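You operate a simulated robot arm through the tools that you are given. There is no shell and no other tool. Be economical: measure what you need, move in short steps, check, and stop when the job is done.

You run a simulated two-armed robot. Do the job below in one go: nothing can be reset, and whatever is moved stays where it is left.

Task
Load the orange tray for a guest and carry it to the wooden stool.
Fine: the purple soap, the orange comb and the white roll go on it; both hands carry it. Set down upright: white roll.
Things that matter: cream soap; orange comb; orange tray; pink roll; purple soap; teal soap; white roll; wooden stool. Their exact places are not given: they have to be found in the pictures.

It is judged by the outcome, as a careful person would: the job done as asked, and still so three seconds after it is handed in. It fails if anything else is knocked over, pushed out of place, dropped, spilled or broken.

Robot
Two 7-joint arms with two-finger parallel grippers on one trunk, on a base that drives. Base frame: it is fixed to the floor where the robot stands at the start and does not move with it; the origin is under the middle of the robot, x ahead of it, y to its left, z up. Units: mm, rad, N and s.
The left shoulder is at the start at [60, 143, 926], the right one opposite. With the tool pointing down near the work surface each hand reaches from about 200 to 520 mm from the robot's upright axis, wherever it stands, measured 20 degrees to its own side. Places, roughly: cream soap [1000, 750, 1250]; orange tray [500, 0, 700]; wooden stool [800, -600, 600]. Payload 1.57 kg a hand.
Tool frame (each hand has its own): the origin (TCP) lies between the finger pads and is the grasp point; the fingertips stand 30 mm ahead of it; z points along the fingers, y is the line along which they close. Largest opening 110 mm; finger width 24, thickness 12; the body of the gripper, 48 by 112 mm, starts 78 mm behind the TCP.
Orientation is told as [roll, pitch, yaw] about the base's x, y, z axes, in that order, counted from this pose: with the fingers straight down and closing along the base's y, the tool's x points along the base's -x, its y along +y and its z along -z.

Tools
- The arms move only by the tool apply_moves. It takes "left_plan", "right_plan" or both (then of equal length, played together; a hand with none holds still); each is a list of rows, each a list of 3 entries, a list of its own where there are three numbers: the shift along the tool's x, y, z in units of 500 mm (1.0 is 500 mm), then the turn, a rotation vector about the tool's x, y, z in units of 90 degrees (1.0 is 90 degrees), then the opening, from 0 (shut) to 1 (fully open). In form: [[[dx, dy, dz], [ax, ay, az], gripper], ...]. A call has 1 to 8 rows; each row is the pose to reach, as a shift and turn from the pose commanded when the call began, along the tool's axes at that moment. A call with a number of a shift or a turn outside -1 to 1 is refused whole. Rows are played at 5 a second. More than 50 mm and 0.15 rad between two rows, or a gripper value outside its range, and nothing of the call is played. Where a pose cannot be reached the arm comes as near as it can. A force on the tool above 40 N (or 10 N above the force at the start of the call, whichever is more), or a blocked arm, ends the call early, and 0.2 s more pass. Each finger travels about 45 mm/s and halts on what it meets, pressing with about 23 N; the grip force reading is that of the motor and also rises with nothing between the fingers. The clock runs only during rows and for 0.2 s after the last one: add rows that repeat a pose to give the fingers time. The reply holds the time, the measured pose of the TCP, the force on the tool along the base axes, the opening and the grip force, in the units named above and with some noise, with the torque about the TCP (base axes, N m) and any sound that the robot's microphone picked up, and new pictures: "show" is both (left out), scene, wrist or none (wrist: the cameras of the hands that moved).
- Cameras (640 x 400 px; columns grow to the right, rows downward): "scene" is now at [48.7, 4.4, 1551.1]; the picture's right is [-0.05, -1.00, 0.00], its down [-0.75, 0.04, -0.67] and it looks along [0.66, -0.04, -0.75] (base axes); focal length 248 px, centre (320, 200). "left" rides on the left gripper at [70, -16, -141] in its tool frame; the picture's right is [0.23, 0.97, 0.00], its down [-0.86, 0.20, -0.48] and it looks along [-0.47, 0.11, 0.88] (tool axes); focal length 222 px, centre (320, 200). "right" rides on the right gripper at [70, 16, -141] in its tool frame; the picture's right is [-0.23, 0.97, 0.00], its down [-0.86, -0.20, -0.48] and it looks along [-0.47, -0.11, 0.88] (tool axes); focal length 222 px, centre (320, 200).
- move_column(by): slides the trunk up (or, below 0, down) by that many mm; the arms and the scene camera ride with it, the base frame stays. It gives what a move gives, with no picture.
- steer(legs): drives the robot by 1 to 6 legs, each [ahead, left, turn to the left] in mm, mm and rad, along the robot's own axes; the way and the turn of a leg run together, so that a leg with both is an arc; at most 1500 mm and 3.142 rad a leg. The arms and the cameras ride along, it lands a little off, and it stops where it bumps. It gives what a move gives, and a new picture of the scene camera.
- aim_head(pan, tilt): turns the head with the scene camera to pan (to the left, within 1.501 rad either way) and tilt (down, from -0.506 to 1.204), counted from straight ahead of the robot. It gives what a move gives, and a new picture of the scene camera.
- pixel_to_xyz(camera, pixels): for up to 12 pixels [column, row] of the newest picture of that camera ("zoom" is the newest enlarged one), the place [x, y, z] in the base frame of the surface seen there, good to about 3 mm, but the place of the scene camera against the robot may be out by one fixed shift of up to 25 mm in any direction. It takes no simulated time.
- enlarge(camera, box): a new picture of the part [left, top, right, bottom] of that camera's present view, enlarged. It takes no simulated time.
- finish_job(): hands the job in; it is judged then, once.

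Go step by step. Measure first, check grasps and placings, and put right what went wrong. The budget is 80 turns and 260 pictures, counting those below and the enlarged ones. Unless the task says otherwise, let go and move clear before handing in, and close with one line.

The tools are called after "Call:" as a command line: name --argument value ..., lists and objects as JSON in quotes. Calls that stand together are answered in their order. apply_moves: Moves the arms, as the interface text tells. Its arguments: {"type":"object","properties":{"left_plan":{"type":"array"},"right_plan":{"type":"array"},"show":{"type":"string","enum":["both","scene","wrist","none"]}},"required":[]} The other tools are called the same way: move_column (by) slides the trunk up or down; steer (legs) drives the base; aim_head (pan, tilt) turns the head that bears the scene camera; pixel_to_xyz (camera, pixels) gives the place of the surface under pixels of a picture; enlarge (camera, box) takes an enlarged picture of a part of a camera's view; finish_job () hands the job in.

At the start:

```text
clock: 0.0
left_eef_pos: [523.5, 83.9, 974.2]
left_ee_rot: [-0.001, 0.001, 0.001]
left_ft_force: [0.5, 1.1, 0.3]
left_ft_torque: [0.03, -0.04, 0.0]
left_opening: 109.9
left_grip_force: 0.0
right_eef_pos: [480.1, -285.8, 994.4]
right_ee_rot: [0.001, 0.001, 0.0]
right_ft_force: [-0.1, 0.0, 0.1]
right_ft_torque: [-0.03, 0.04, -0.03]
right_opening: 109.8
right_grip_force: 0.0
trunk travel left (down, up): [-525.0, 65.0]
robot x, y, heading: [-2.7, -0.0, -0.002]
head pan, tilt: [-0.054, 0.843]
```

scene: 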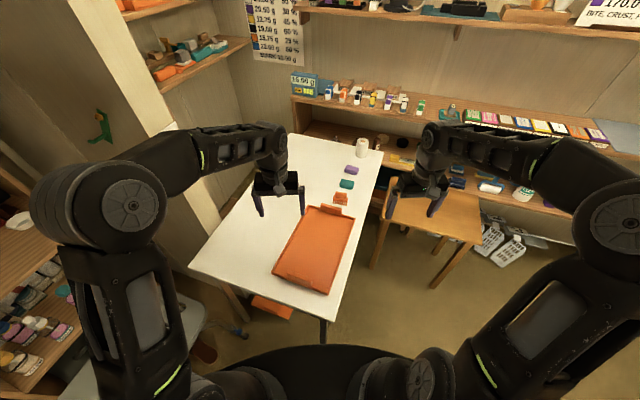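
right: 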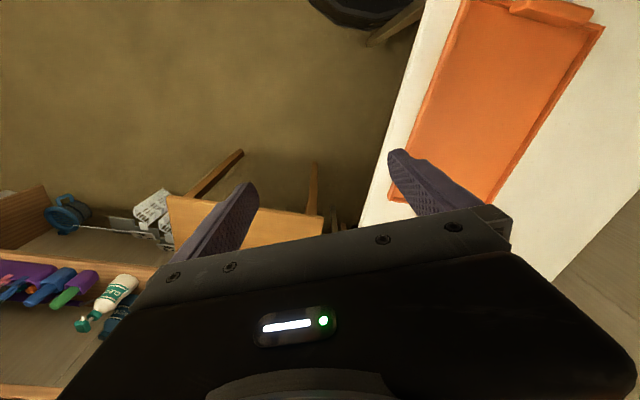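
left: 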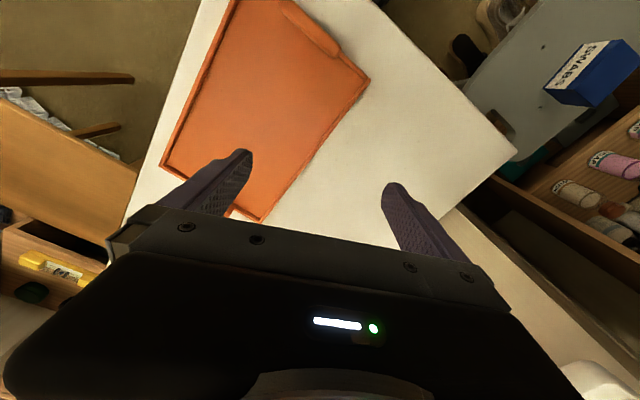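

The scene shows the orange tray around (315,248), with white roll (362,147), purple (351,169), teal (347,183), and an orange thing (341,197). I'll enlarge and measure.

Call:
enlarge --camera "scene" --box '[240, 120, 400, 300]'

Call:
pixel_to_xyz --camera "scene" --pixels '[[362, 140], [351, 169], [347, 183], [341, 197], [315, 248], [305, 208], [350, 213], [325, 292], [275, 275], [440, 215], [388, 185], [480, 240]]'

Call:
enlarge --camera "scene" --box '[120, 0, 260, 100]'

Call:
enlarge --camera "scene" --box '[360, 100, 560, 300]'

```text
2.22 times, centred on (320, 210) of scene
```

zoom: 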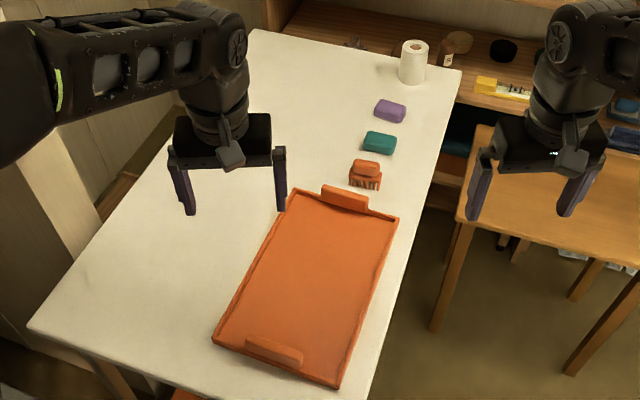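

```text
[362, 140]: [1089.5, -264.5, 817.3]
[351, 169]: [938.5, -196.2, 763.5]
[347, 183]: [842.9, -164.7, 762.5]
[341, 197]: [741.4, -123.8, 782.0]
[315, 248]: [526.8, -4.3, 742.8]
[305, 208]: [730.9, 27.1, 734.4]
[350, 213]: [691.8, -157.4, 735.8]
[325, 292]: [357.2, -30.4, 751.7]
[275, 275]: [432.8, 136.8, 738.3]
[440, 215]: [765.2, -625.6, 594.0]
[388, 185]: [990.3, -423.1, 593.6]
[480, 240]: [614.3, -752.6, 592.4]
```

```text
4.00 times, centred on (190, 50) of scene
```

zoom: 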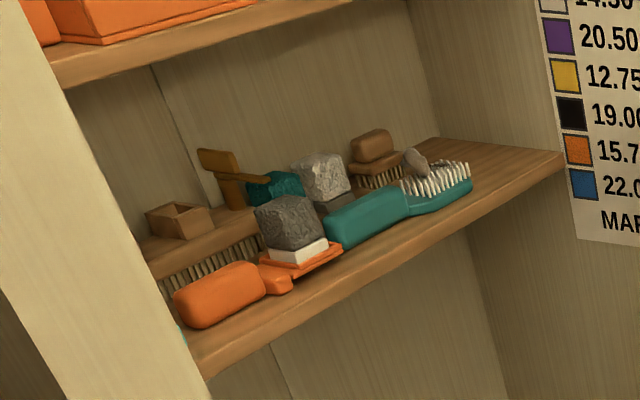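

```text
2.00 times, centred on (460, 200) of scene
```

zoom: 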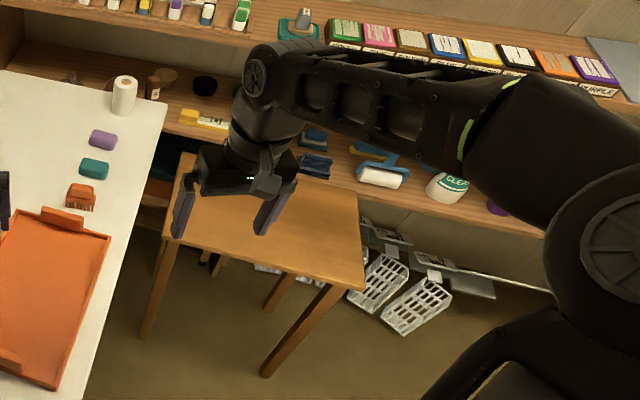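

Table items are located; next I measure the table and stool corners, and look around for clearance and the other named things.

Call:
pixel_to_xyz --camera "scene" --pixels '[[382, 153], [291, 136], [192, 267], [326, 316], [391, 178], [383, 219], [480, 243], [479, 196], [361, 156], [341, 203], [337, 197], [345, 197]]'

Call:
aim_head --pan -0.7 --tilt 0.9

Call:
aim_head --pan 0.8 --tilt 0.8

Call:
aim_head --pan 0.0 --tilt 1.2

```text
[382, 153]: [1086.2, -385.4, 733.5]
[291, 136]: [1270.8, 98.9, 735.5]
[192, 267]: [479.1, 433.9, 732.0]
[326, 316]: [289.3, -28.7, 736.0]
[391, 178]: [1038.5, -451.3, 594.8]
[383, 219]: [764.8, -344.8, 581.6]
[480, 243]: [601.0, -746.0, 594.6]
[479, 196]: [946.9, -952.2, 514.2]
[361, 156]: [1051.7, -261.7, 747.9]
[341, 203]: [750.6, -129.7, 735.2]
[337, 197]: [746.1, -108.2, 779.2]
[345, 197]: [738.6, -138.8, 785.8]
```

```text
clock: 1.0
left_eef_pos: [524.2, 83.7, 973.7]
left_ee_rot: [0.001, 0.0, 0.0]
left_ft_force: [-0.1, -0.5, -0.8]
left_ft_torque: [-0.02, -0.01, 0.0]
left_opening: 110.1
left_grip_force: 0.0
right_eef_pos: [479.6, -285.9, 992.7]
right_ee_rot: [0.001, 0.0, -0.002]
right_ft_force: [0.9, -0.3, -0.1]
right_ft_torque: [0.01, 0.03, 0.01]
right_opening: 109.8
right_grip_force: 0.1
trunk travel left (down, up): [-525.0, 65.0]
robot x, y, heading: [-2.6, -0.7, 0.001]
head pan, tilt: [-0.7, 0.901]
```

scene: 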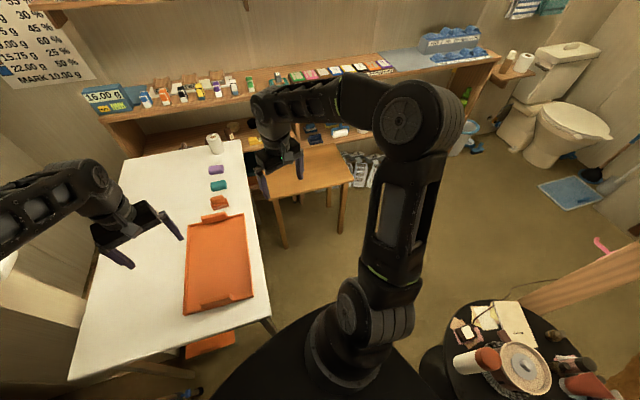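

```text
clock: 2.6
left_eef_pos: [522.1, 84.5, 973.0]
left_ee_rot: [0.002, -0.001, 0.001]
left_ft_force: [0.6, -0.1, -0.3]
left_ft_torque: [-0.02, -0.02, 0.01]
left_opening: 110.0
left_grip_force: 0.1
right_eef_pos: [479.6, -286.2, 993.9]
right_ee_rot: [0.0, 0.0, 0.001]
right_ft_force: [0.9, 0.0, 0.1]
right_ft_torque: [0.02, 0.0, -0.02]
right_opening: 110.0
right_grip_force: 0.0
trunk travel left (down, up): [-525.0, 65.0]
robot x, y, heading: [-0.0, -1.9, -0.003]
head pan, tilt: [0.799, 0.799]
```

scene: 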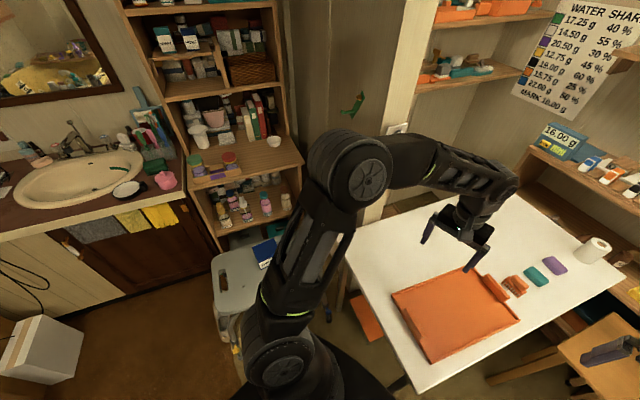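

```text
clock: 3.8
left_eef_pos: [523.6, 83.7, 972.9]
left_ee_rot: [0.0, 0.002, 0.0]
left_ft_force: [-0.2, 0.5, 0.0]
left_ft_torque: [0.01, 0.01, -0.02]
left_opening: 110.1
left_grip_force: 0.0
right_eef_pos: [478.2, -285.4, 992.6]
right_ee_rot: [-0.001, 0.0, 0.001]
right_ft_force: [0.3, -0.2, -0.3]
right_ft_torque: [0.05, -0.01, 0.02]
right_opening: 109.8
right_grip_force: 0.1
trunk travel left (down, up): [-525.0, 65.0]
robot x, y, heading: [1.4, 3.4, 0.0]
head pan, tilt: [0.0, 1.201]
```

scene: 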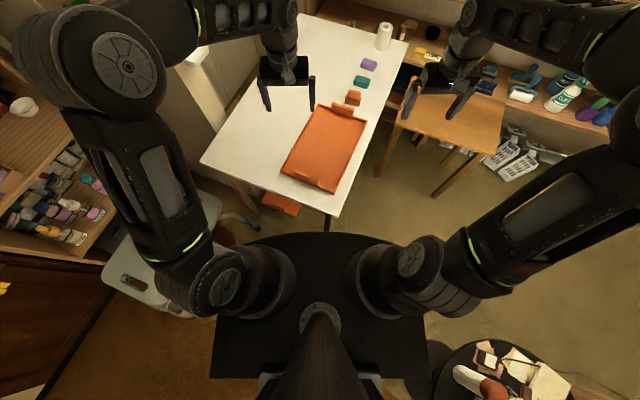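

The table (long side runs about -24°) stands right beside the stool, so the free floor is on the table's right near side. I'll measure the robot's own plate and the floor edges to see how close I can drive.

Call:
pixel_to_xyz --camera "scene" --pixels '[[318, 240], [240, 250], [400, 250], [212, 375], [432, 378], [330, 280], [450, 360], [280, 205], [329, 222], [435, 195], [376, 174], [245, 205]]'

Call:
enlarge --camera "scene" --box '[200, 130, 480, 305]'

```text
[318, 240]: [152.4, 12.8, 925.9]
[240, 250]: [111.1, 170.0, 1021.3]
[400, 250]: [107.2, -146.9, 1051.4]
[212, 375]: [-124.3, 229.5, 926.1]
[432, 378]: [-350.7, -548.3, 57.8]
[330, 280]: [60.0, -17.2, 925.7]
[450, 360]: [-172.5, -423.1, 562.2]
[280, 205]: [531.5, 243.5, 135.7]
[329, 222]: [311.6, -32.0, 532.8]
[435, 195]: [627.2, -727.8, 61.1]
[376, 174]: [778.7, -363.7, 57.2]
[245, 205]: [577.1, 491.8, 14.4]
```

```text
2.29 times, centred on (340, 218) of scene
```

zoom: 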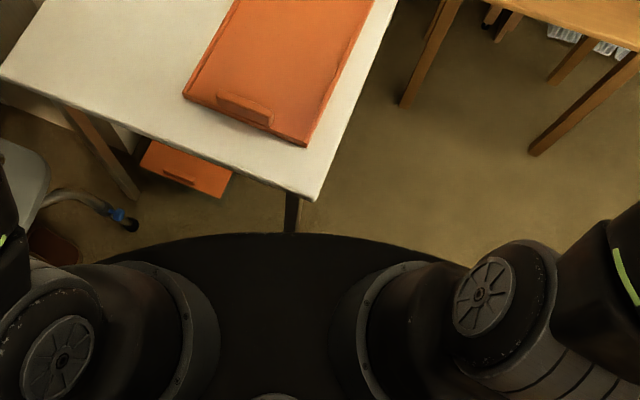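

The shoulder plate sits at z≈926, above table and stool. I'll drive to the table's right side near (363,-413), facing the table's long edge.

Call:
steer --legs '[[0, -413, 0], [363, 0, 0], [0, 0, 1.152]]'

Call:
aim_head --pan -0.35 --tilt 0.85

```text
clock: 6.1
left_eef_pos: [540.9, -297.7, 973.0]
left_ee_rot: [-0.001, 0.0, -0.145]
left_ft_force: [-0.7, 0.0, -0.6]
left_ft_torque: [0.01, 0.01, -0.03]
left_opening: 109.9
left_grip_force: 0.2
right_eef_pos: [443.0, -655.3, 994.3]
right_ee_rot: [0.0, 0.0, -0.144]
right_ft_force: [0.4, -1.7, 0.0]
right_ft_torque: [0.01, 0.0, 0.0]
right_opening: 110.3
right_grip_force: 0.0
trunk travel left (down, up): [-525.0, 65.0]
robot x, y, heading: [8.4, -306.6, -0.146]
head pan, tilt: [0.0, 1.201]
stopped in leg 1: the robot was blocked; the commanded pose is now the measured one
```

scene: 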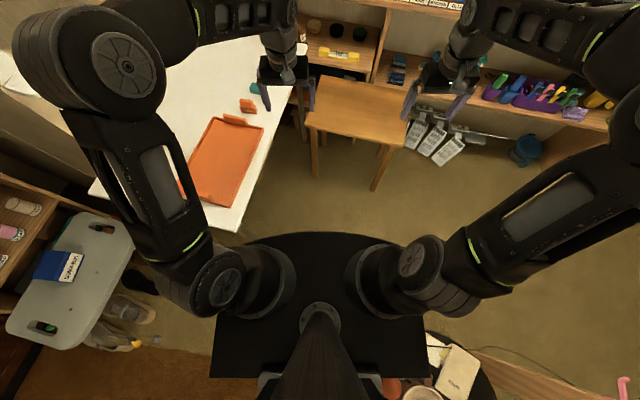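

```text
clock: 6.9
left_eef_pos: [541.2, -295.5, 974.2]
left_ee_rot: [-0.001, 0.0, -0.144]
left_ft_force: [-0.1, -0.2, 0.2]
left_ft_torque: [-0.03, 0.01, 0.0]
left_opening: 110.0
left_grip_force: 0.1
right_eef_pos: [443.1, -655.0, 993.7]
right_ee_rot: [-0.002, 0.001, -0.143]
right_ft_force: [0.2, 0.0, 0.1]
right_ft_torque: [-0.01, 0.01, -0.01]
right_opening: 110.3
right_grip_force: 0.0
trunk travel left (down, up): [-525.0, 65.0]
robot x, y, heading: [6.8, -304.5, -0.143]
head pan, tilt: [-0.351, 0.85]
```

scene: 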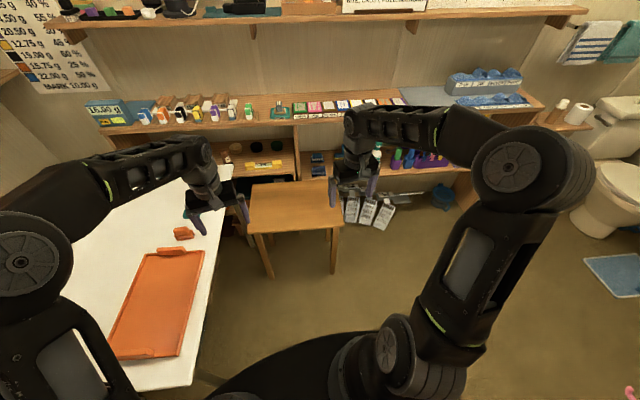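

The base bumped the round side table behind-right and stopped at (7,-305). I'll drive forward first, then turn, and check the round table after.

Call:
steer --legs '[[350, 0, 0], [0, -55, 0]]'

Call:
aim_head --pan -1.4 --tilt 1.0

```text
clock: 8.7
left_eef_pos: [787.7, -332.1, 972.4]
left_ee_rot: [-0.003, 0.002, -0.144]
left_ft_force: [0.1, 0.6, 0.4]
left_ft_torque: [0.0, 0.06, -0.02]
left_opening: 110.0
left_grip_force: 0.0
right_eef_pos: [690.9, -690.9, 993.4]
right_ee_rot: [0.0, 0.001, -0.143]
right_ft_force: [-0.1, 0.9, -0.9]
right_ft_torque: [0.0, 0.03, 0.01]
right_opening: 110.2
right_grip_force: 0.0
trunk travel left (down, up): [-525.0, 65.0]
robot x, y, heading: [253.8, -340.8, -0.144]
head pan, tilt: [-0.351, 0.85]
stopped in leg 1: the robot was blocked; the commanded pose is now the measured one
```

scene: 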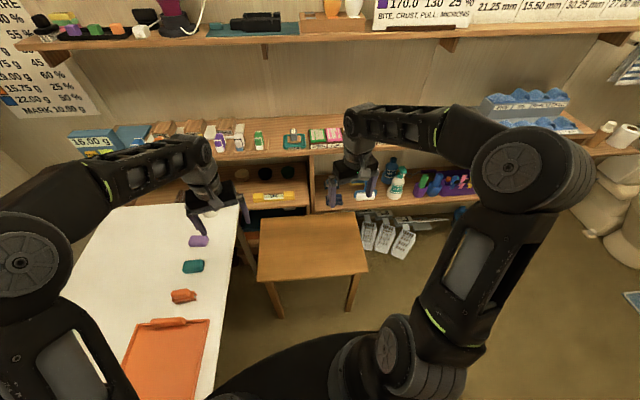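

```text
clock: 10.0
left_eef_pos: [785.6, -332.2, 974.8]
left_ee_rot: [-0.001, -0.002, -0.143]
left_ft_force: [0.6, 0.6, 0.4]
left_ft_torque: [0.01, -0.03, -0.01]
left_opening: 109.9
left_grip_force: 0.2
right_eef_pos: [687.5, -689.4, 994.8]
right_ee_rot: [0.001, -0.003, -0.143]
right_ft_force: [-0.5, 0.2, 0.5]
right_ft_torque: [0.01, 0.04, 0.06]
right_opening: 110.0
right_grip_force: 0.0
trunk travel left (down, up): [-525.0, 65.0]
robot x, y, heading: [259.0, -338.0, -0.143]
head pan, tilt: [-1.4, 1.0]
```

scene: 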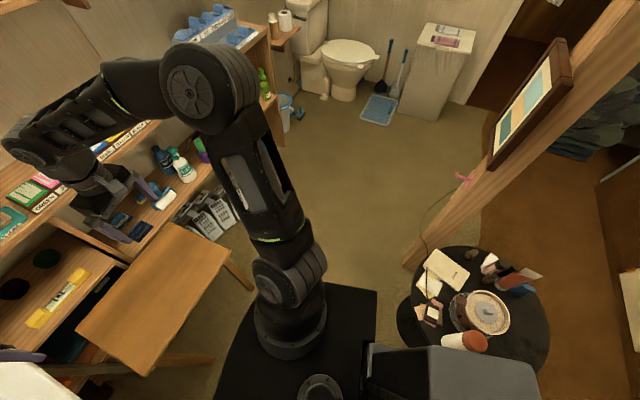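

The base clips the table edge at about 290 mm, so I'll step right, go forward and turn in place to face the table.

Call:
steer --legs '[[0, -35, 0], [103, -30, 0], [0, 0, 1.295]]'

Call:
aim_head --pan -0.3 --tilt 0.9

```text
clock: 14.8
left_eef_pos: [489.0, 91.6, 974.9]
left_ee_rot: [-0.002, -0.001, 1.144]
left_ft_force: [1.1, 0.2, 0.7]
left_ft_torque: [0.03, -0.01, -0.03]
left_opening: 110.0
left_grip_force: 0.2
right_eef_pos: [805.2, -100.5, 993.9]
right_ee_rot: [0.001, -0.003, 1.143]
right_ft_force: [0.3, 0.5, 0.4]
right_ft_torque: [-0.01, -0.03, 0.01]
right_opening: 110.1
right_grip_force: 0.0
trunk travel left (down, up): [-525.0, 65.0]
robot x, y, heading: [345.1, -418.6, 1.141]
head pan, tilt: [-1.4, 1.0]
```

scene: 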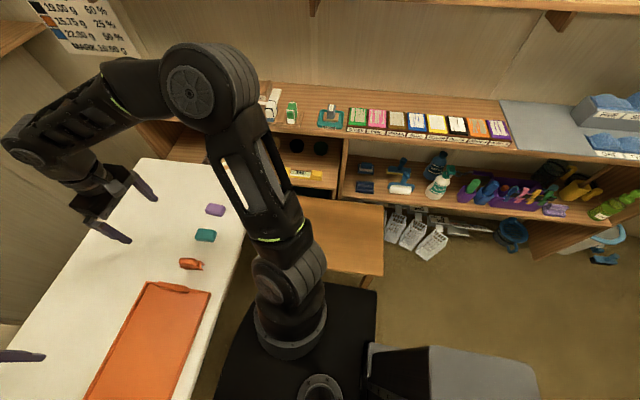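

```text
clock: 16.1
left_eef_pos: [488.9, 92.6, 974.5]
left_ee_rot: [-0.002, -0.002, 1.143]
left_ft_force: [0.5, 0.7, -0.4]
left_ft_torque: [0.0, -0.02, -0.01]
left_opening: 110.2
left_grip_force: 0.1
right_eef_pos: [806.1, -101.4, 993.9]
right_ee_rot: [0.0, -0.002, 1.141]
right_ft_force: [-0.1, -0.2, 0.4]
right_ft_torque: [-0.01, 0.0, -0.01]
right_opening: 110.2
right_grip_force: 0.1
trunk travel left (down, up): [-525.0, 65.0]
robot x, y, heading: [347.4, -421.5, 1.144]
head pan, tilt: [-0.3, 0.901]
```

scene: 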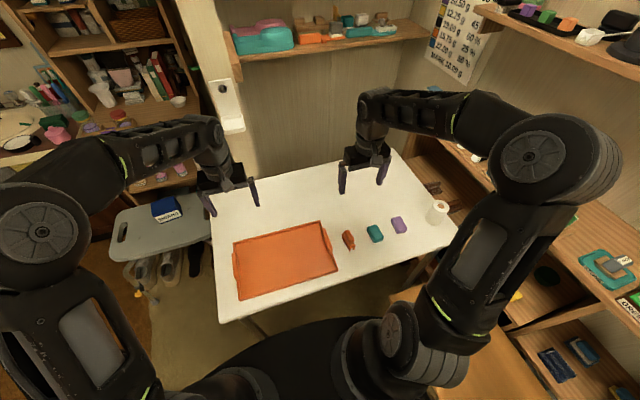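

Now facing the table. I'll refresh the wrist pictures to measure items with the unbiased wrist cameras.

Call:
apply_moves --left_plan '[[[0, 0, 0], [0, 0, 0], 1]]' --right_plan '[[[0, 0, 0], [0, 0, 0], 1]]' --show "wrist"

Call:
enlarge --camera "scene" --box '[220, 150, 480, 312]'

Call:
pixel_to_xyz --camera "scene" --pixels '[[348, 240], [375, 233], [399, 225], [438, 205], [443, 204], [285, 262], [322, 222], [338, 268], [242, 299], [234, 244], [329, 240], [236, 265]]'

```text
clock: 16.6
left_eef_pos: [489.6, 91.5, 974.3]
left_ee_rot: [-0.001, 0.0, 1.144]
left_ft_force: [0.1, -0.3, -1.6]
left_ft_torque: [-0.02, 0.08, -0.02]
left_opening: 109.9
left_grip_force: 0.0
right_eef_pos: [804.3, -101.5, 994.3]
right_ee_rot: [-0.001, -0.001, 1.142]
right_ft_force: [-0.9, 0.3, -0.2]
right_ft_torque: [0.0, -0.04, -0.03]
right_opening: 110.1
right_grip_force: 0.1
trunk travel left (down, up): [-525.0, 65.0]
robot x, y, heading: [348.9, -416.2, 1.141]
head pan, tilt: [-0.3, 0.901]
```

right: 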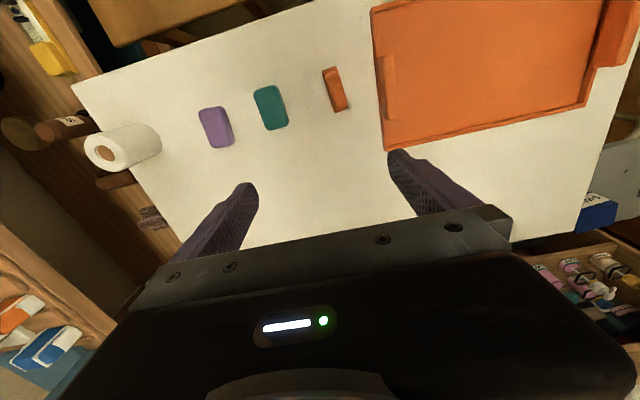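
left: 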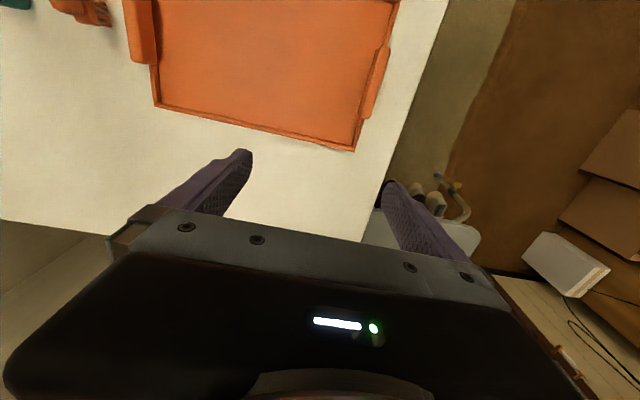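

```text
2.46 times, centred on (350, 231) of scene
```

zoom: 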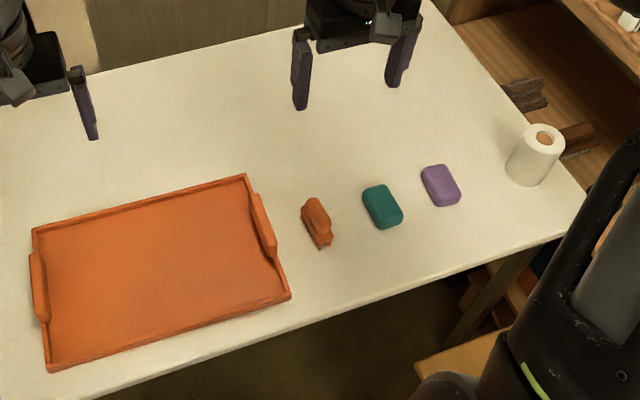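

```text
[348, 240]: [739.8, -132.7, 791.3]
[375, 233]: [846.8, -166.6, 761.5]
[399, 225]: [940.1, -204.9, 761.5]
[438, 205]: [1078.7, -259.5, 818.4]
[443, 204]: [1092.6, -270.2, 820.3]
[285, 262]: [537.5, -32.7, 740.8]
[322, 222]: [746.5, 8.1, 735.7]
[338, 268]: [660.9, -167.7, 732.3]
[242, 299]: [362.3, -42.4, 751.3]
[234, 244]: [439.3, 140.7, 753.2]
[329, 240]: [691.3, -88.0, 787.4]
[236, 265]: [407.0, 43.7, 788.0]
```

I'll read the same features from the right and left wrist pictures to get the scene-camera bias and true places.

Call:
pixel_to_xyz --camera "right" --pixels '[[334, 88], [328, 70], [340, 106], [270, 107], [215, 127], [106, 153], [140, 143], [388, 88], [386, 149], [372, 8], [230, 120], [203, 135]]'

Call:
pixel_to_xyz --camera "left" --pixels '[[157, 103], [355, 150], [376, 82], [398, 2], [143, 30], [250, 70], [90, 10], [368, 112], [385, 50]]'

Call:
enlarge --camera "right" --box '[60, 30, 420, 200]'

```text
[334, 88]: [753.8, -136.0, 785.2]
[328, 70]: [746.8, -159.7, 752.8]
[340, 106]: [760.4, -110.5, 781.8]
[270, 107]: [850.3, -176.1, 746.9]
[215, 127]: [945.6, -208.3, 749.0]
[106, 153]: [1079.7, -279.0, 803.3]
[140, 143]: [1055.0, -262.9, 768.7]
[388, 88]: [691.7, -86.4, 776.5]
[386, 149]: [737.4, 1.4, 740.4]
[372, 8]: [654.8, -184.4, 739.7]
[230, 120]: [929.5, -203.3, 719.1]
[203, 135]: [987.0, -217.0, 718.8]
```

```text
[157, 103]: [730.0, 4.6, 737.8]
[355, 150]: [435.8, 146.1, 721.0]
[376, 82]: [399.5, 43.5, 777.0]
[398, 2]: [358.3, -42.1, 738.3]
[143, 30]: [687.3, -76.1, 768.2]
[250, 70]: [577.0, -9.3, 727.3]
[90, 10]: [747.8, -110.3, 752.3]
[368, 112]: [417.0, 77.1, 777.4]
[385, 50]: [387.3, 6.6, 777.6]
```

```text
1.78 times, centred on (240, 115) of right
```

zoom: 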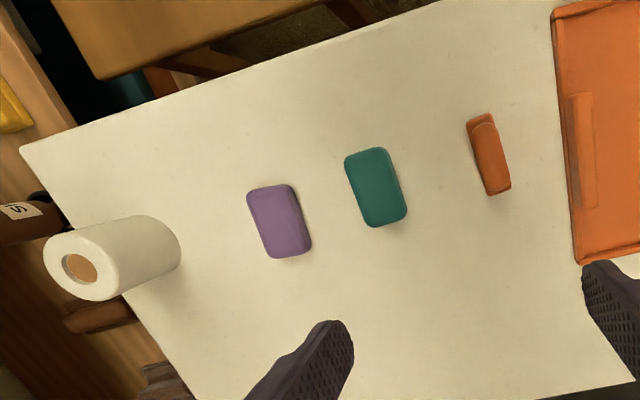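

Wrist readings: table z≈720, comb (754,-135), purple (946,-208, top 749), roll ≈(1080,-268, top 803), handles (689,-82) and (400,43) with top 777; the scene camera reads about 14 mm high. I'll edge a bit closer to the items.

Call:
steer --legs '[[18, -42, 0.02]]'

```text
clock: 17.5
left_eef_pos: [525.1, 93.9, 973.5]
left_ee_rot: [0.0, 0.001, 1.162]
left_ft_force: [0.1, -0.2, 0.3]
left_ft_torque: [-0.03, 0.07, -0.04]
left_opening: 109.9
left_grip_force: 0.0
right_eef_pos: [846.1, -92.9, 993.6]
right_ee_rot: [0.002, 0.001, 1.161]
right_ft_force: [-0.1, -1.0, -0.5]
right_ft_torque: [0.04, 0.07, 0.0]
right_opening: 109.9
right_grip_force: 0.0
trunk travel left (down, up): [-525.0, 65.0]
robot x, y, heading: [392.7, -419.7, 1.162]
head pan, tilt: [-0.3, 0.901]
```

scene: 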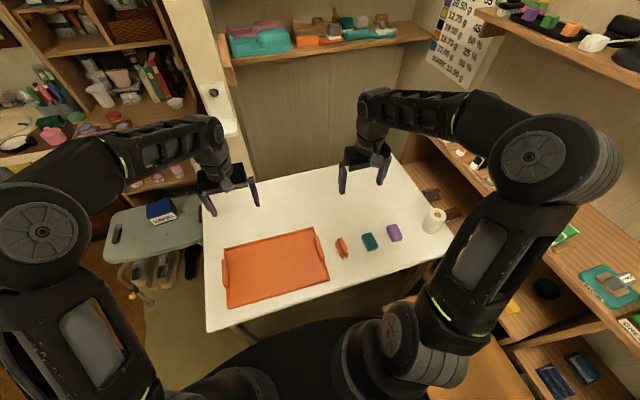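

The robot now stands at heading 1.162. I'll bring the right hand above the comb with fingers half open (tray rim is near) and look.

Call:
apply_moves --right_plan '[[[0.04, 0.034, 0.07], [0, 0, 0], 0.9], [[0.08, 0.068, 0.14], [0, 0, 0], 0.75], [[0.12, 0.102, 0.21], [0, 0, 0], 0.6], [[0.15, 0.135, 0.25], [0, 0, 0], 0.55], [[0.15, 0.135, 0.25], [0, 0, 0], 0.55]]' --show "both"

Call:
enlarge --camera "right" --box '[200, 40, 460, 240]'

```text
clock: 18.7
left_eef_pos: [524.1, 94.4, 974.7]
left_ee_rot: [-0.003, -0.001, 1.163]
left_ft_force: [-0.5, 0.5, -0.3]
left_ft_torque: [-0.01, 0.01, -0.02]
left_opening: 109.8
left_grip_force: 0.0
right_eef_pos: [755.8, -136.0, 869.1]
right_ee_rot: [0.0, -0.002, 1.162]
right_ft_force: [-0.4, 0.0, -1.3]
right_ft_torque: [-0.02, 0.03, -0.01]
right_opening: 60.7
right_grip_force: 0.0
trunk travel left (down, up): [-525.0, 65.0]
robot x, y, heading: [391.0, -420.3, 1.164]
head pan, tilt: [-0.3, 0.901]
```

scene: 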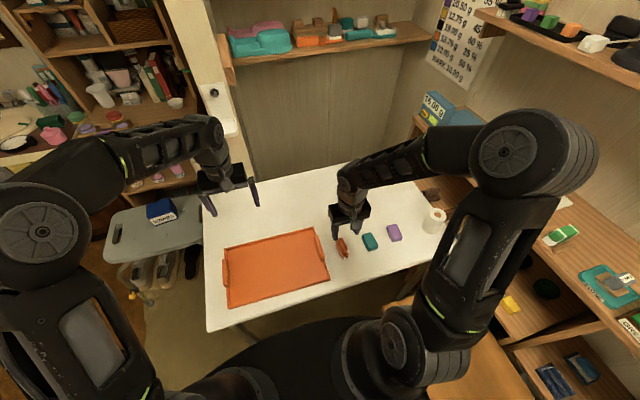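
right: 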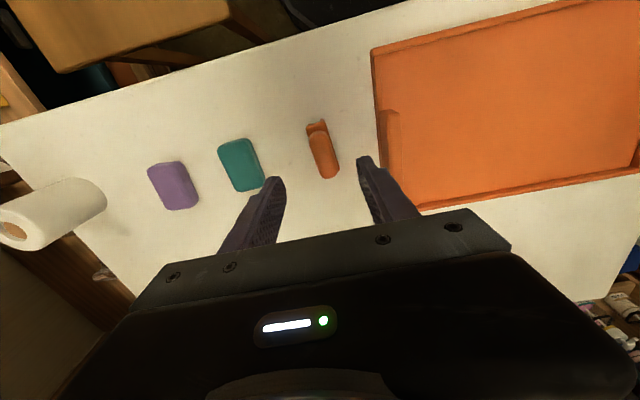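

```text
2.00 times, centred on (330, 140) of right
```

zoom: 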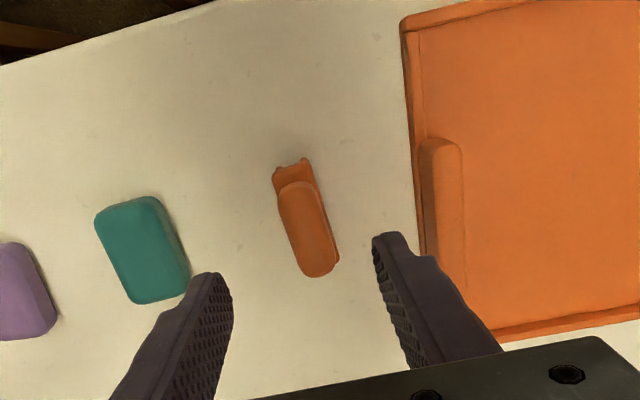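

The comb is centred under the tool (pixel 324,154) and aligned with it. Descend and close.

Call:
apply_moves --right_plan '[[[0, 0, 0.08], [0, 0, 0], 0.55], [[0, 0, 0.16], [0, 0, 0], 0.55], [[0, 0, 0.22], [0, 0, 0], 0.55], [[0, 0, 0.22], [0, 0, 0], 0.55], [[0, 0, 0.22], [0, 0, 0], 0.1], [[0, 0, 0.22], [0, 0, 0], 0.05], [[0, 0, 0.22], [0, 0, 0], 0.05], [[0, 0, 0.22], [0, 0, 0], 0.05]]' --show "wrist"

```text
clock: 20.5
left_eef_pos: [525.3, 93.4, 975.2]
left_ee_rot: [-0.003, -0.003, 1.161]
left_ft_force: [0.9, 1.0, 0.1]
left_ft_torque: [-0.01, -0.02, 0.02]
left_opening: 110.0
left_grip_force: 0.0
right_eef_pos: [754.1, -136.9, 758.3]
right_ee_rot: [-0.001, -0.001, 1.162]
right_ft_force: [0.2, -0.2, -0.4]
right_ft_torque: [0.02, 0.01, -0.01]
right_opening: 23.0
right_grip_force: 22.8
trunk travel left (down, up): [-525.0, 65.0]
robot x, y, heading: [394.1, -415.1, 1.161]
head pan, tilt: [-0.3, 0.901]
```

right: 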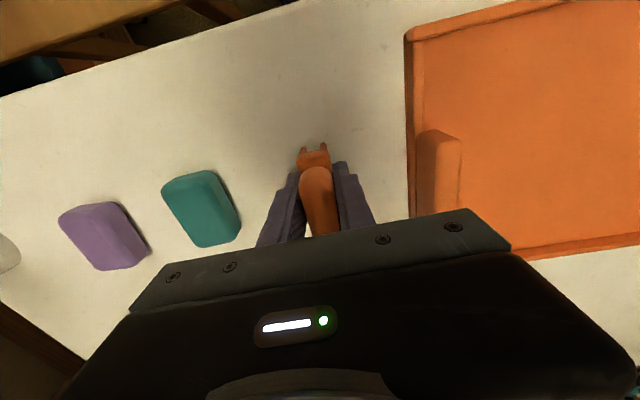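

Comb is gripped (23 mm opening, 23 N). Lift and carry it over the tray's far-left portion.

Call:
apply_moves --right_plan '[[[0, 0, -0.08], [0, 0, 0], 0.05], [[0, 0, -0.17], [0, 0, 0], 0.05], [[0, 0.09, -0.18], [0, 0, 0], 0.05], [[0, 0.18, -0.18], [0, 0, 0], 0.05], [[-0.01, 0.27, -0.18], [0, 0, 0], 0.05], [[-0.02, 0.36, -0.18], [0, 0, 0], 0.05], [[-0.03, 0.45, -0.18], [0, 0, 0], 0.05], [[-0.04, 0.54, -0.18], [0, 0, 0], 0.05]]' --show "none"

Call:
apply_moves --right_plan '[[[0, 0.085, 0], [0, 0, 0], 0.05], [[0, 0.085, 0.05], [0, 0, 0], 0.05], [[0, 0.085, 0.1], [0, 0, 0], 0.05], [[0, 0.085, 0.1], [0, 0, 0], 0.05]]' --show "both"

```text
clock: 22.4
left_eef_pos: [520.7, 100.7, 976.2]
left_ee_rot: [0.004, -0.01, 1.169]
left_ft_force: [0.5, 0.9, 0.1]
left_ft_torque: [-0.13, 0.05, 0.03]
left_opening: 110.1
left_grip_force: 0.0
right_eef_pos: [515.6, -14.0, 845.9]
right_ee_rot: [-0.004, 0.006, 1.158]
right_ft_force: [-0.5, -0.2, 0.1]
right_ft_torque: [-0.01, 0.01, 0.01]
right_opening: 22.7
right_grip_force: 22.8
trunk travel left (down, up): [-525.0, 65.0]
robot x, y, heading: [393.9, -420.2, 1.163]
head pan, tilt: [-0.3, 0.901]
stopped in row 8 (left hand): the force on the tool passed its limit (the readings are from after the stop); the commanded pose is now the measured one
```

```text
clock: 22.8
left_eef_pos: [512.7, 109.3, 977.6]
left_ee_rot: [0.012, -0.018, 1.175]
left_ft_force: [-0.1, 1.2, 0.7]
left_ft_torque: [-0.22, -0.04, -0.04]
left_opening: 110.0
left_grip_force: 0.1
right_eef_pos: [496.4, -6.4, 844.0]
right_ee_rot: [-0.015, 0.012, 1.152]
right_ft_force: [0.4, -0.3, -0.7]
right_ft_torque: [0.04, -0.01, -0.03]
right_opening: 23.0
right_grip_force: 22.7
trunk travel left (down, up): [-525.0, 65.0]
robot x, y, heading: [394.0, -418.1, 1.166]
head pan, tilt: [-0.3, 0.901]
stopped in row 1 (left hand): the force on the tool passed its limit (the readings are from after the stop); the commanded pose is now the measured one
```

scene: 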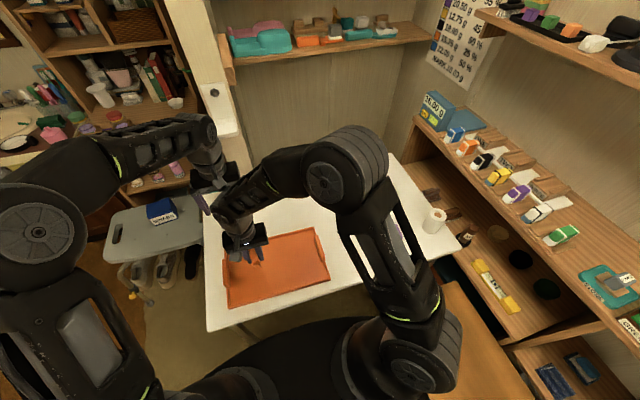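
right: 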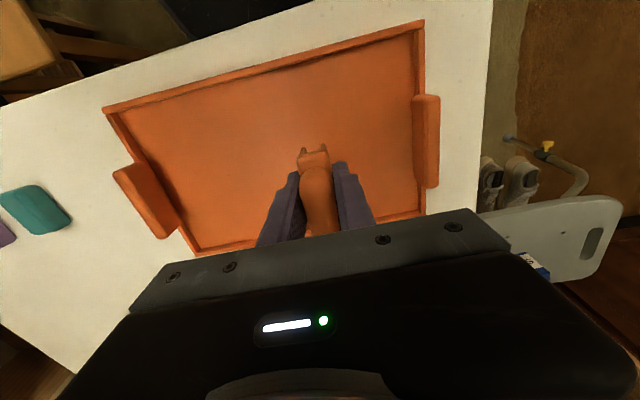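

The right arm brushed the idle left hand. I'll back the right off slightly while moving the left hand away to its left.

Call:
apply_moves --right_plan '[[[0, -0.04, 0], [0, 0, 0], 0.05], [[0, -0.06, 0], [0, 0, 0], 0.05], [[0, -0.06, 0], [0, 0, 0], 0.05], [[0, -0.06, 0], [0, 0, 0], 0.05], [[0, -0.06, 0], [0, 0, 0], 0.05]]' --left_plan '[[[0, 0.06, 0], [0, 0, 0], 1], [[0, 0.14, 0], [0, 0, 0], 1], [[0, 0.22, 0], [0, 0, 0], 1], [[0, 0.3, 0], [0, 0, 0], 1], [[0, 0.36, 0], [0, 0, 0], 1]]' --show "scene"

```text
clock: 24.0
left_eef_pos: [346.0, 178.0, 980.0]
left_ee_rot: [0.012, -0.016, 1.176]
left_ft_force: [0.2, -0.2, -0.8]
left_ft_torque: [-0.01, 0.04, 0.02]
left_opening: 110.1
left_grip_force: 0.3
right_eef_pos: [523.8, -18.9, 843.5]
right_ee_rot: [-0.015, 0.012, 1.153]
right_ft_force: [0.2, 0.3, -0.2]
right_ft_torque: [0.03, 0.0, -0.01]
right_opening: 22.9
right_grip_force: 22.8
trunk travel left (down, up): [-525.0, 65.0]
robot x, y, heading: [389.6, -421.6, 1.161]
head pan, tilt: [-0.3, 0.901]
```

scene: 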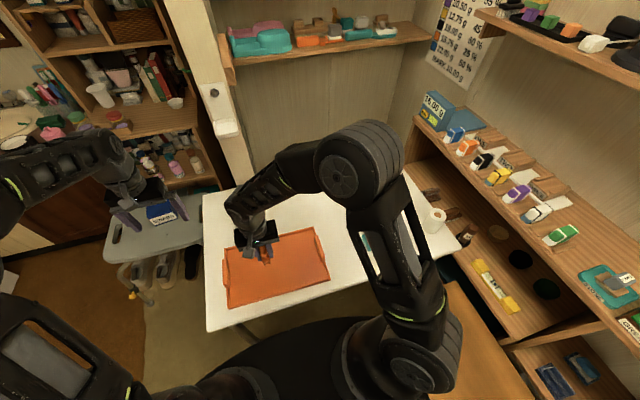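

Clear now. Carry on to u≈432 and lower the comb onto the tray floor.

Call:
apply_moves --right_plan '[[[-0.01, 0.07, 0], [0, 0, 0], 0.05], [[-0.018, 0.11, 0.03], [0, 0, 0], 0.05], [[-0.018, 0.11, 0.1], [0, 0, 0], 0.05], [[-0.018, 0.11, 0.14], [0, 0, 0], 0.05], [[-0.018, 0.11, 0.152], [0, 0, 0], 0.05], [[-0.018, 0.11, 0.152], [0, 0, 0], 0.05]]' --show "wrist"

```text
clock: 25.4
left_eef_pos: [346.1, 178.1, 979.9]
left_ee_rot: [0.013, -0.017, 1.173]
left_ft_force: [0.2, 0.5, -0.1]
left_ft_torque: [0.03, 0.02, 0.01]
left_opening: 110.1
left_grip_force: 0.1
right_eef_pos: [477.0, 9.9, 767.2]
right_ee_rot: [-0.012, 0.014, 1.15]
right_ft_force: [0.2, 0.5, 0.0]
right_ft_torque: [-0.04, 0.0, 0.04]
right_opening: 23.0
right_grip_force: 23.4
trunk travel left (down, up): [-525.0, 65.0]
robot x, y, heading: [393.3, -416.1, 1.161]
head pan, tilt: [-0.3, 0.901]
```

right: 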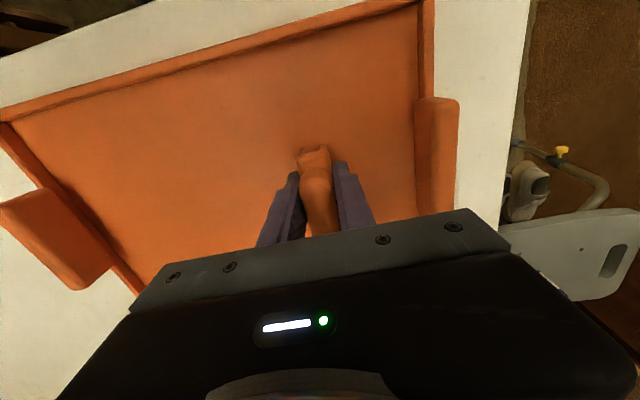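

No contact yet; lower in small steps until the force shows.

Call:
apply_moves --right_plan '[[[0, 0, 0.003], [0, 0, 0], 0.05], [[0, 0, 0.006], [0, 0, 0], 0.05], [[0, 0, 0.009], [0, 0, 0], 0.05]]' --show "none"

```text
clock: 26.2
left_eef_pos: [345.8, 177.5, 981.5]
left_ee_rot: [0.014, -0.018, 1.175]
left_ft_force: [0.4, -0.6, -0.7]
left_ft_torque: [0.0, -0.02, -0.01]
left_opening: 110.0
left_grip_force: 0.0
right_eef_pos: [477.1, 11.1, 763.6]
right_ee_rot: [-0.01, 0.01, 1.152]
right_ft_force: [-0.8, -1.3, 21.5]
right_ft_torque: [0.0, 0.02, 0.03]
right_opening: 23.1
right_grip_force: 23.5
trunk travel left (down, up): [-525.0, 65.0]
robot x, y, heading: [392.9, -416.0, 1.163]
head pan, tilt: [-0.3, 0.901]
```

Contact (21 N) at 763.6. Ease up 2 mm, open to about 55 mm, and rise straight up.

Call:
apply_moves --right_plan '[[[0, 0, -0.004], [0, 0, 0], 0.05], [[0, 0, -0.004], [0, 0, 0], 0.3], [[0, 0, -0.004], [0, 0, 0], 0.45], [[0, 0, -0.004], [0, 0, 0], 0.45], [[0, 0, -0.08], [0, 0, 0], 0.45], [[0, 0, -0.17], [0, 0, 0], 0.45], [[0, 0, -0.25], [0, 0, 0], 0.45]]' --show "wrist"

```text
clock: 27.8
left_eef_pos: [345.9, 176.8, 979.4]
left_ee_rot: [0.011, -0.018, 1.175]
left_ft_force: [1.0, -1.2, 0.2]
left_ft_torque: [0.02, -0.02, 0.03]
left_opening: 110.1
left_grip_force: 0.0
right_eef_pos: [477.3, 11.6, 887.5]
right_ee_rot: [-0.012, 0.013, 1.153]
right_ft_force: [0.3, 0.0, -0.7]
right_ft_torque: [0.0, 0.04, -0.02]
right_opening: 49.4
right_grip_force: 0.0
trunk travel left (down, up): [-525.0, 65.0]
robot x, y, heading: [390.8, -418.3, 1.162]
head pan, tilt: [-0.3, 0.901]
```

right: 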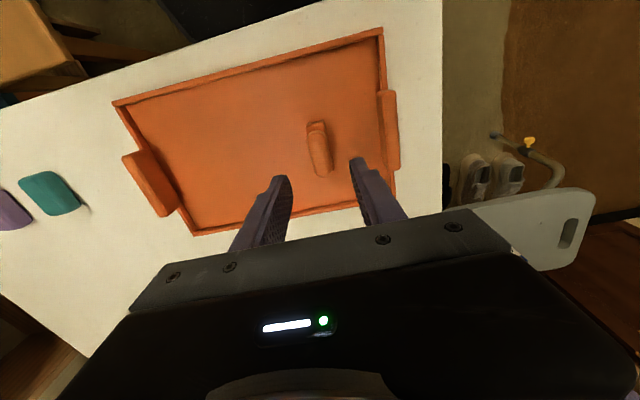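

Comb stands upright in the tray. Move to above the purple soap.

Call:
apply_moves --right_plan '[[[0, -0.09, 0], [0, 0, 0], 0.45], [[0, -0.18, 0], [0, 0, 0], 0.45], [[0, -0.27, 0], [0, 0, 0], 0.5], [[0, -0.36, 0], [0, 0, 0], 0.55], [[0, -0.45, 0], [0, 0, 0], 0.6], [[0, -0.54, 0], [0, 0, 0], 0.65], [[0.005, -0.63, 0], [0, 0, 0], 0.7], [[0.01, -0.72, 0], [0, 0, 0], 0.75]]' --show "none"

Call:
apply_moves --right_plan '[[[0.003, -0.09, 0], [0, 0, 0], 0.75], [[0.007, -0.18, 0], [0, 0, 0], 0.75], [[0.01, -0.26, 0], [0, 0, 0], 0.75], [[0.011, -0.317, 0.05], [0, 0, 0], 0.75], [[0.011, -0.317, 0.05], [0, 0, 0], 0.75]]' --show "both"

```text
clock: 29.6
left_eef_pos: [346.4, 177.7, 980.4]
left_ee_rot: [0.014, -0.018, 1.174]
left_ft_force: [0.1, -0.4, 0.1]
left_ft_torque: [-0.02, 0.0, 0.02]
left_opening: 110.3
left_grip_force: 0.0
right_eef_pos: [804.8, -138.5, 891.9]
right_ee_rot: [-0.012, 0.014, 1.153]
right_ft_force: [-0.3, 0.2, -0.4]
right_ft_torque: [-0.01, 0.01, 0.01]
right_opening: 82.7
right_grip_force: 0.0
trunk travel left (down, up): [-525.0, 65.0]
robot x, y, heading: [393.7, -421.7, 1.16]
head pan, tilt: [-0.3, 0.901]
```

```text
clock: 30.8
left_eef_pos: [345.2, 176.9, 979.8]
left_ee_rot: [0.014, -0.018, 1.175]
left_ft_force: [0.2, 0.0, 1.0]
left_ft_torque: [0.0, -0.02, 0.0]
left_opening: 110.1
left_grip_force: 0.1
right_eef_pos: [947.3, -209.9, 867.8]
right_ee_rot: [-0.014, 0.012, 1.152]
right_ft_force: [0.5, 0.0, 1.2]
right_ft_torque: [0.0, 0.01, -0.03]
right_opening: 82.5
right_grip_force: 0.1
trunk travel left (down, up): [-525.0, 65.0]
robot x, y, heading: [396.7, -417.1, 1.164]
head pan, tilt: [-0.3, 0.901]
```

scene: 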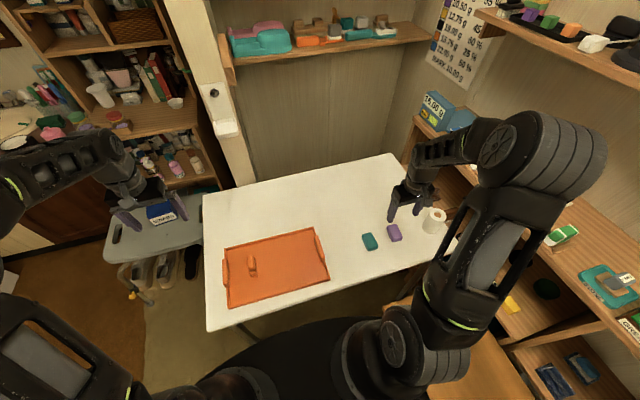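
right: 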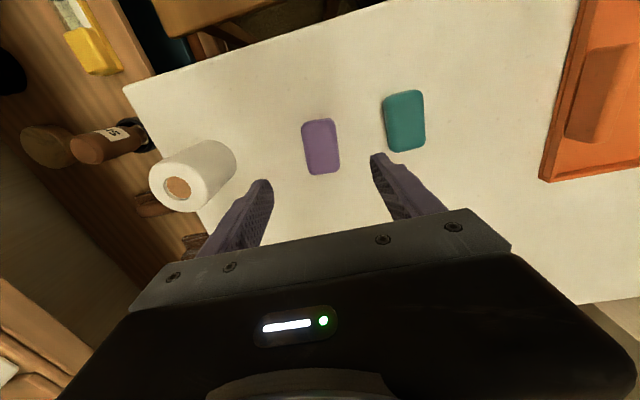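

Soap is centred beneath the tool (321,147). I'll measure its corners and the roll for the fine angle.

Call:
pixel_to_xyz --camera "right" --pixels '[[305, 127], [311, 170], [330, 122], [337, 166], [321, 147], [178, 188], [166, 189], [190, 189], [155, 180], [200, 190], [228, 170], [178, 203]]'

Call:
enlarge --camera "right" --box '[130, 90, 450, 250]'

```text
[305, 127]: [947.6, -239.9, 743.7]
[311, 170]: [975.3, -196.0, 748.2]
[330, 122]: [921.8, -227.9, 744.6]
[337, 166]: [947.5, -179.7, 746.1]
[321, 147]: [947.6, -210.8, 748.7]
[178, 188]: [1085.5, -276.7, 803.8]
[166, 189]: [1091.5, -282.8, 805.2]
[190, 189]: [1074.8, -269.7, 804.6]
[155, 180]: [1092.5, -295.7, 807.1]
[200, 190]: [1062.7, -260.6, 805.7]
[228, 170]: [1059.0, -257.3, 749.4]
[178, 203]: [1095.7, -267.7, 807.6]
```

```text
2.00 times, centred on (290, 170) of right
```

zoom: 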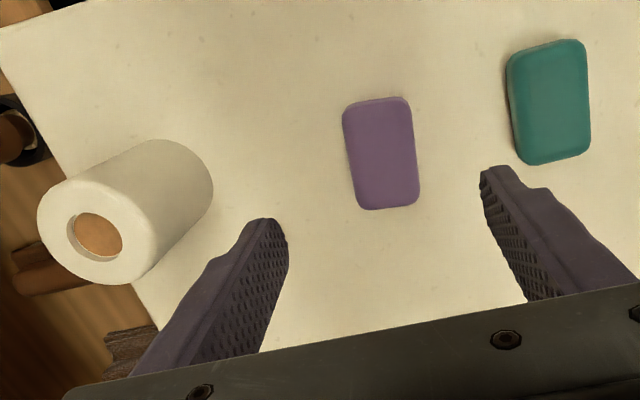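

Soap's axis is ~6° off; turn slightly, descend to tips just above the table (TCP z≈753), and close.

Call:
apply_moves --right_plan '[[[0, 0, 0.08], [0, 0, 0.067], 0.7], [[0, 0, 0.16], [0, 0, 0.067], 0.7], [[0, 0, 0.228], [0, 0, 0.067], 0.7], [[0, 0, 0.228], [0, 0, 0.067], 0.7], [[0, 0, 0.228], [0, 0, 0.067], 0.35], [[0, 0, 0.228], [0, 0, 0.067], 0.2], [[0, 0, 0.228], [0, 0, 0.067], 0.2], [[0, 0, 0.228], [0, 0, 0.067], 0.2]]' --show "wrist"

```text
clock: 32.6
left_eef_pos: [345.5, 177.6, 979.9]
left_ee_rot: [0.011, -0.018, 1.174]
left_ft_force: [-0.4, -0.3, 0.2]
left_ft_torque: [-0.02, 0.03, -0.01]
left_opening: 109.9
left_grip_force: 0.0
right_eef_pos: [947.1, -210.1, 755.5]
right_ee_rot: [-0.014, 0.012, 1.048]
right_ft_force: [-0.2, 0.6, 1.1]
right_ft_torque: [0.01, 0.02, 0.0]
right_opening: 41.4
right_grip_force: 22.8
trunk travel left (down, up): [-525.0, 65.0]
robot x, y, heading: [392.9, -418.3, 1.161]
head pan, tilt: [-0.3, 0.901]
```

right: 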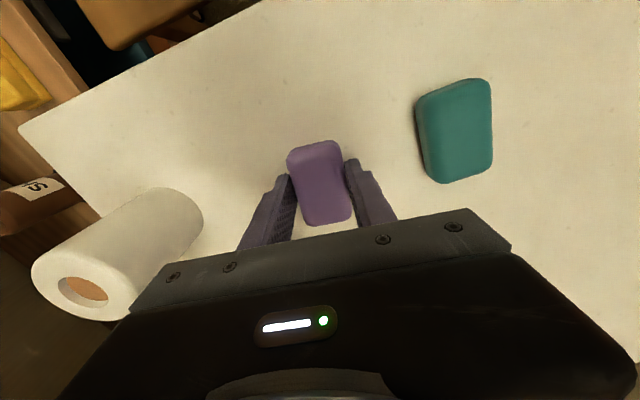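

Soap gripped at 41 mm. Lift and carry to the tray's middle.

Call:
apply_moves --right_plan '[[[0, 0, -0.09], [0, 0, 0], 0.2], [[0, 0, -0.17], [0, 0, 0], 0.2], [[0.01, 0.09, -0.19], [0, 0, 0], 0.2], [[0.02, 0.18, -0.19], [0, 0, 0], 0.2], [[0.03, 0.27, -0.19], [0, 0, 0], 0.2], [[0.04, 0.36, -0.19], [0, 0, 0], 0.2], [[0.05, 0.45, -0.19], [0, 0, 0], 0.2], [[0.06, 0.54, -0.19], [0, 0, 0], 0.2]]' --show "none"

Call:
apply_moves --right_plan '[[[0.005, 0.09, 0], [0, 0, 0], 0.2], [[0.01, 0.18, 0], [0, 0, 0], 0.2], [[0.01, 0.27, 0], [0, 0, 0], 0.2], [[0.01, 0.352, 0], [0, 0, -0.067], 0.2], [[0.01, 0.352, 0.08], [0, 0, -0.067], 0.2], [[0.01, 0.352, 0.15], [0, 0, -0.067], 0.2], [[0.01, 0.352, 0.15], [0, 0, -0.067], 0.2]]' --show "both"

```text
clock: 34.4
left_eef_pos: [345.0, 179.3, 980.0]
left_ee_rot: [0.012, -0.015, 1.175]
left_ft_force: [-0.6, 0.4, -0.6]
left_ft_torque: [0.02, -0.01, 0.01]
left_opening: 109.9
left_grip_force: 0.1
right_eef_pos: [697.9, -102.2, 846.9]
right_ee_rot: [-0.017, 0.013, 1.048]
right_ft_force: [-0.7, 1.5, -1.1]
right_ft_torque: [-0.04, 0.04, 0.01]
right_opening: 41.3
right_grip_force: 23.0
trunk travel left (down, up): [-525.0, 65.0]
robot x, y, heading: [392.1, -418.8, 1.162]
head pan, tilt: [-0.3, 0.901]
```

```text
clock: 36.0
left_eef_pos: [346.6, 177.5, 979.0]
left_ee_rot: [0.012, -0.017, 1.176]
left_ft_force: [0.2, 0.2, 0.2]
left_ft_torque: [0.01, 0.02, 0.0]
left_opening: 110.2
left_grip_force: 0.1
right_eef_pos: [544.1, -18.9, 768.2]
right_ee_rot: [-0.011, 0.013, 1.151]
right_ft_force: [-0.5, -0.6, -0.1]
right_ft_torque: [-0.02, -0.01, 0.02]
right_opening: 41.5
right_grip_force: 23.2
trunk travel left (down, up): [-525.0, 65.0]
robot x, y, heading: [395.1, -419.0, 1.162]
head pan, tilt: [-0.3, 0.901]
```

scene: 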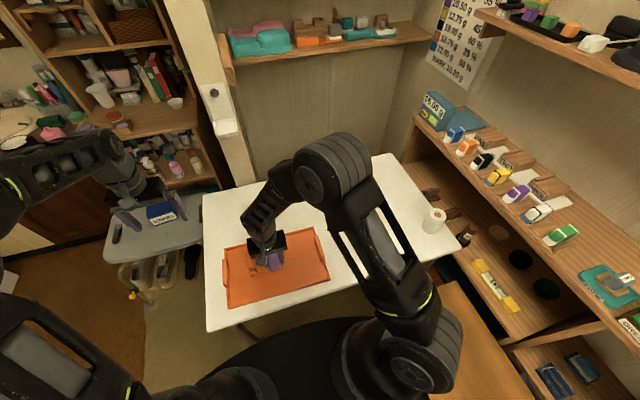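
right: 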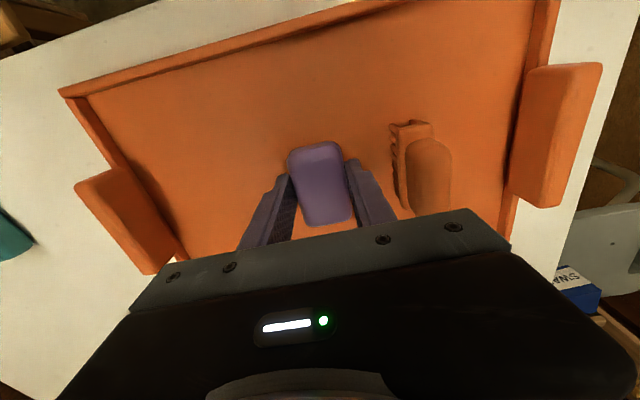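

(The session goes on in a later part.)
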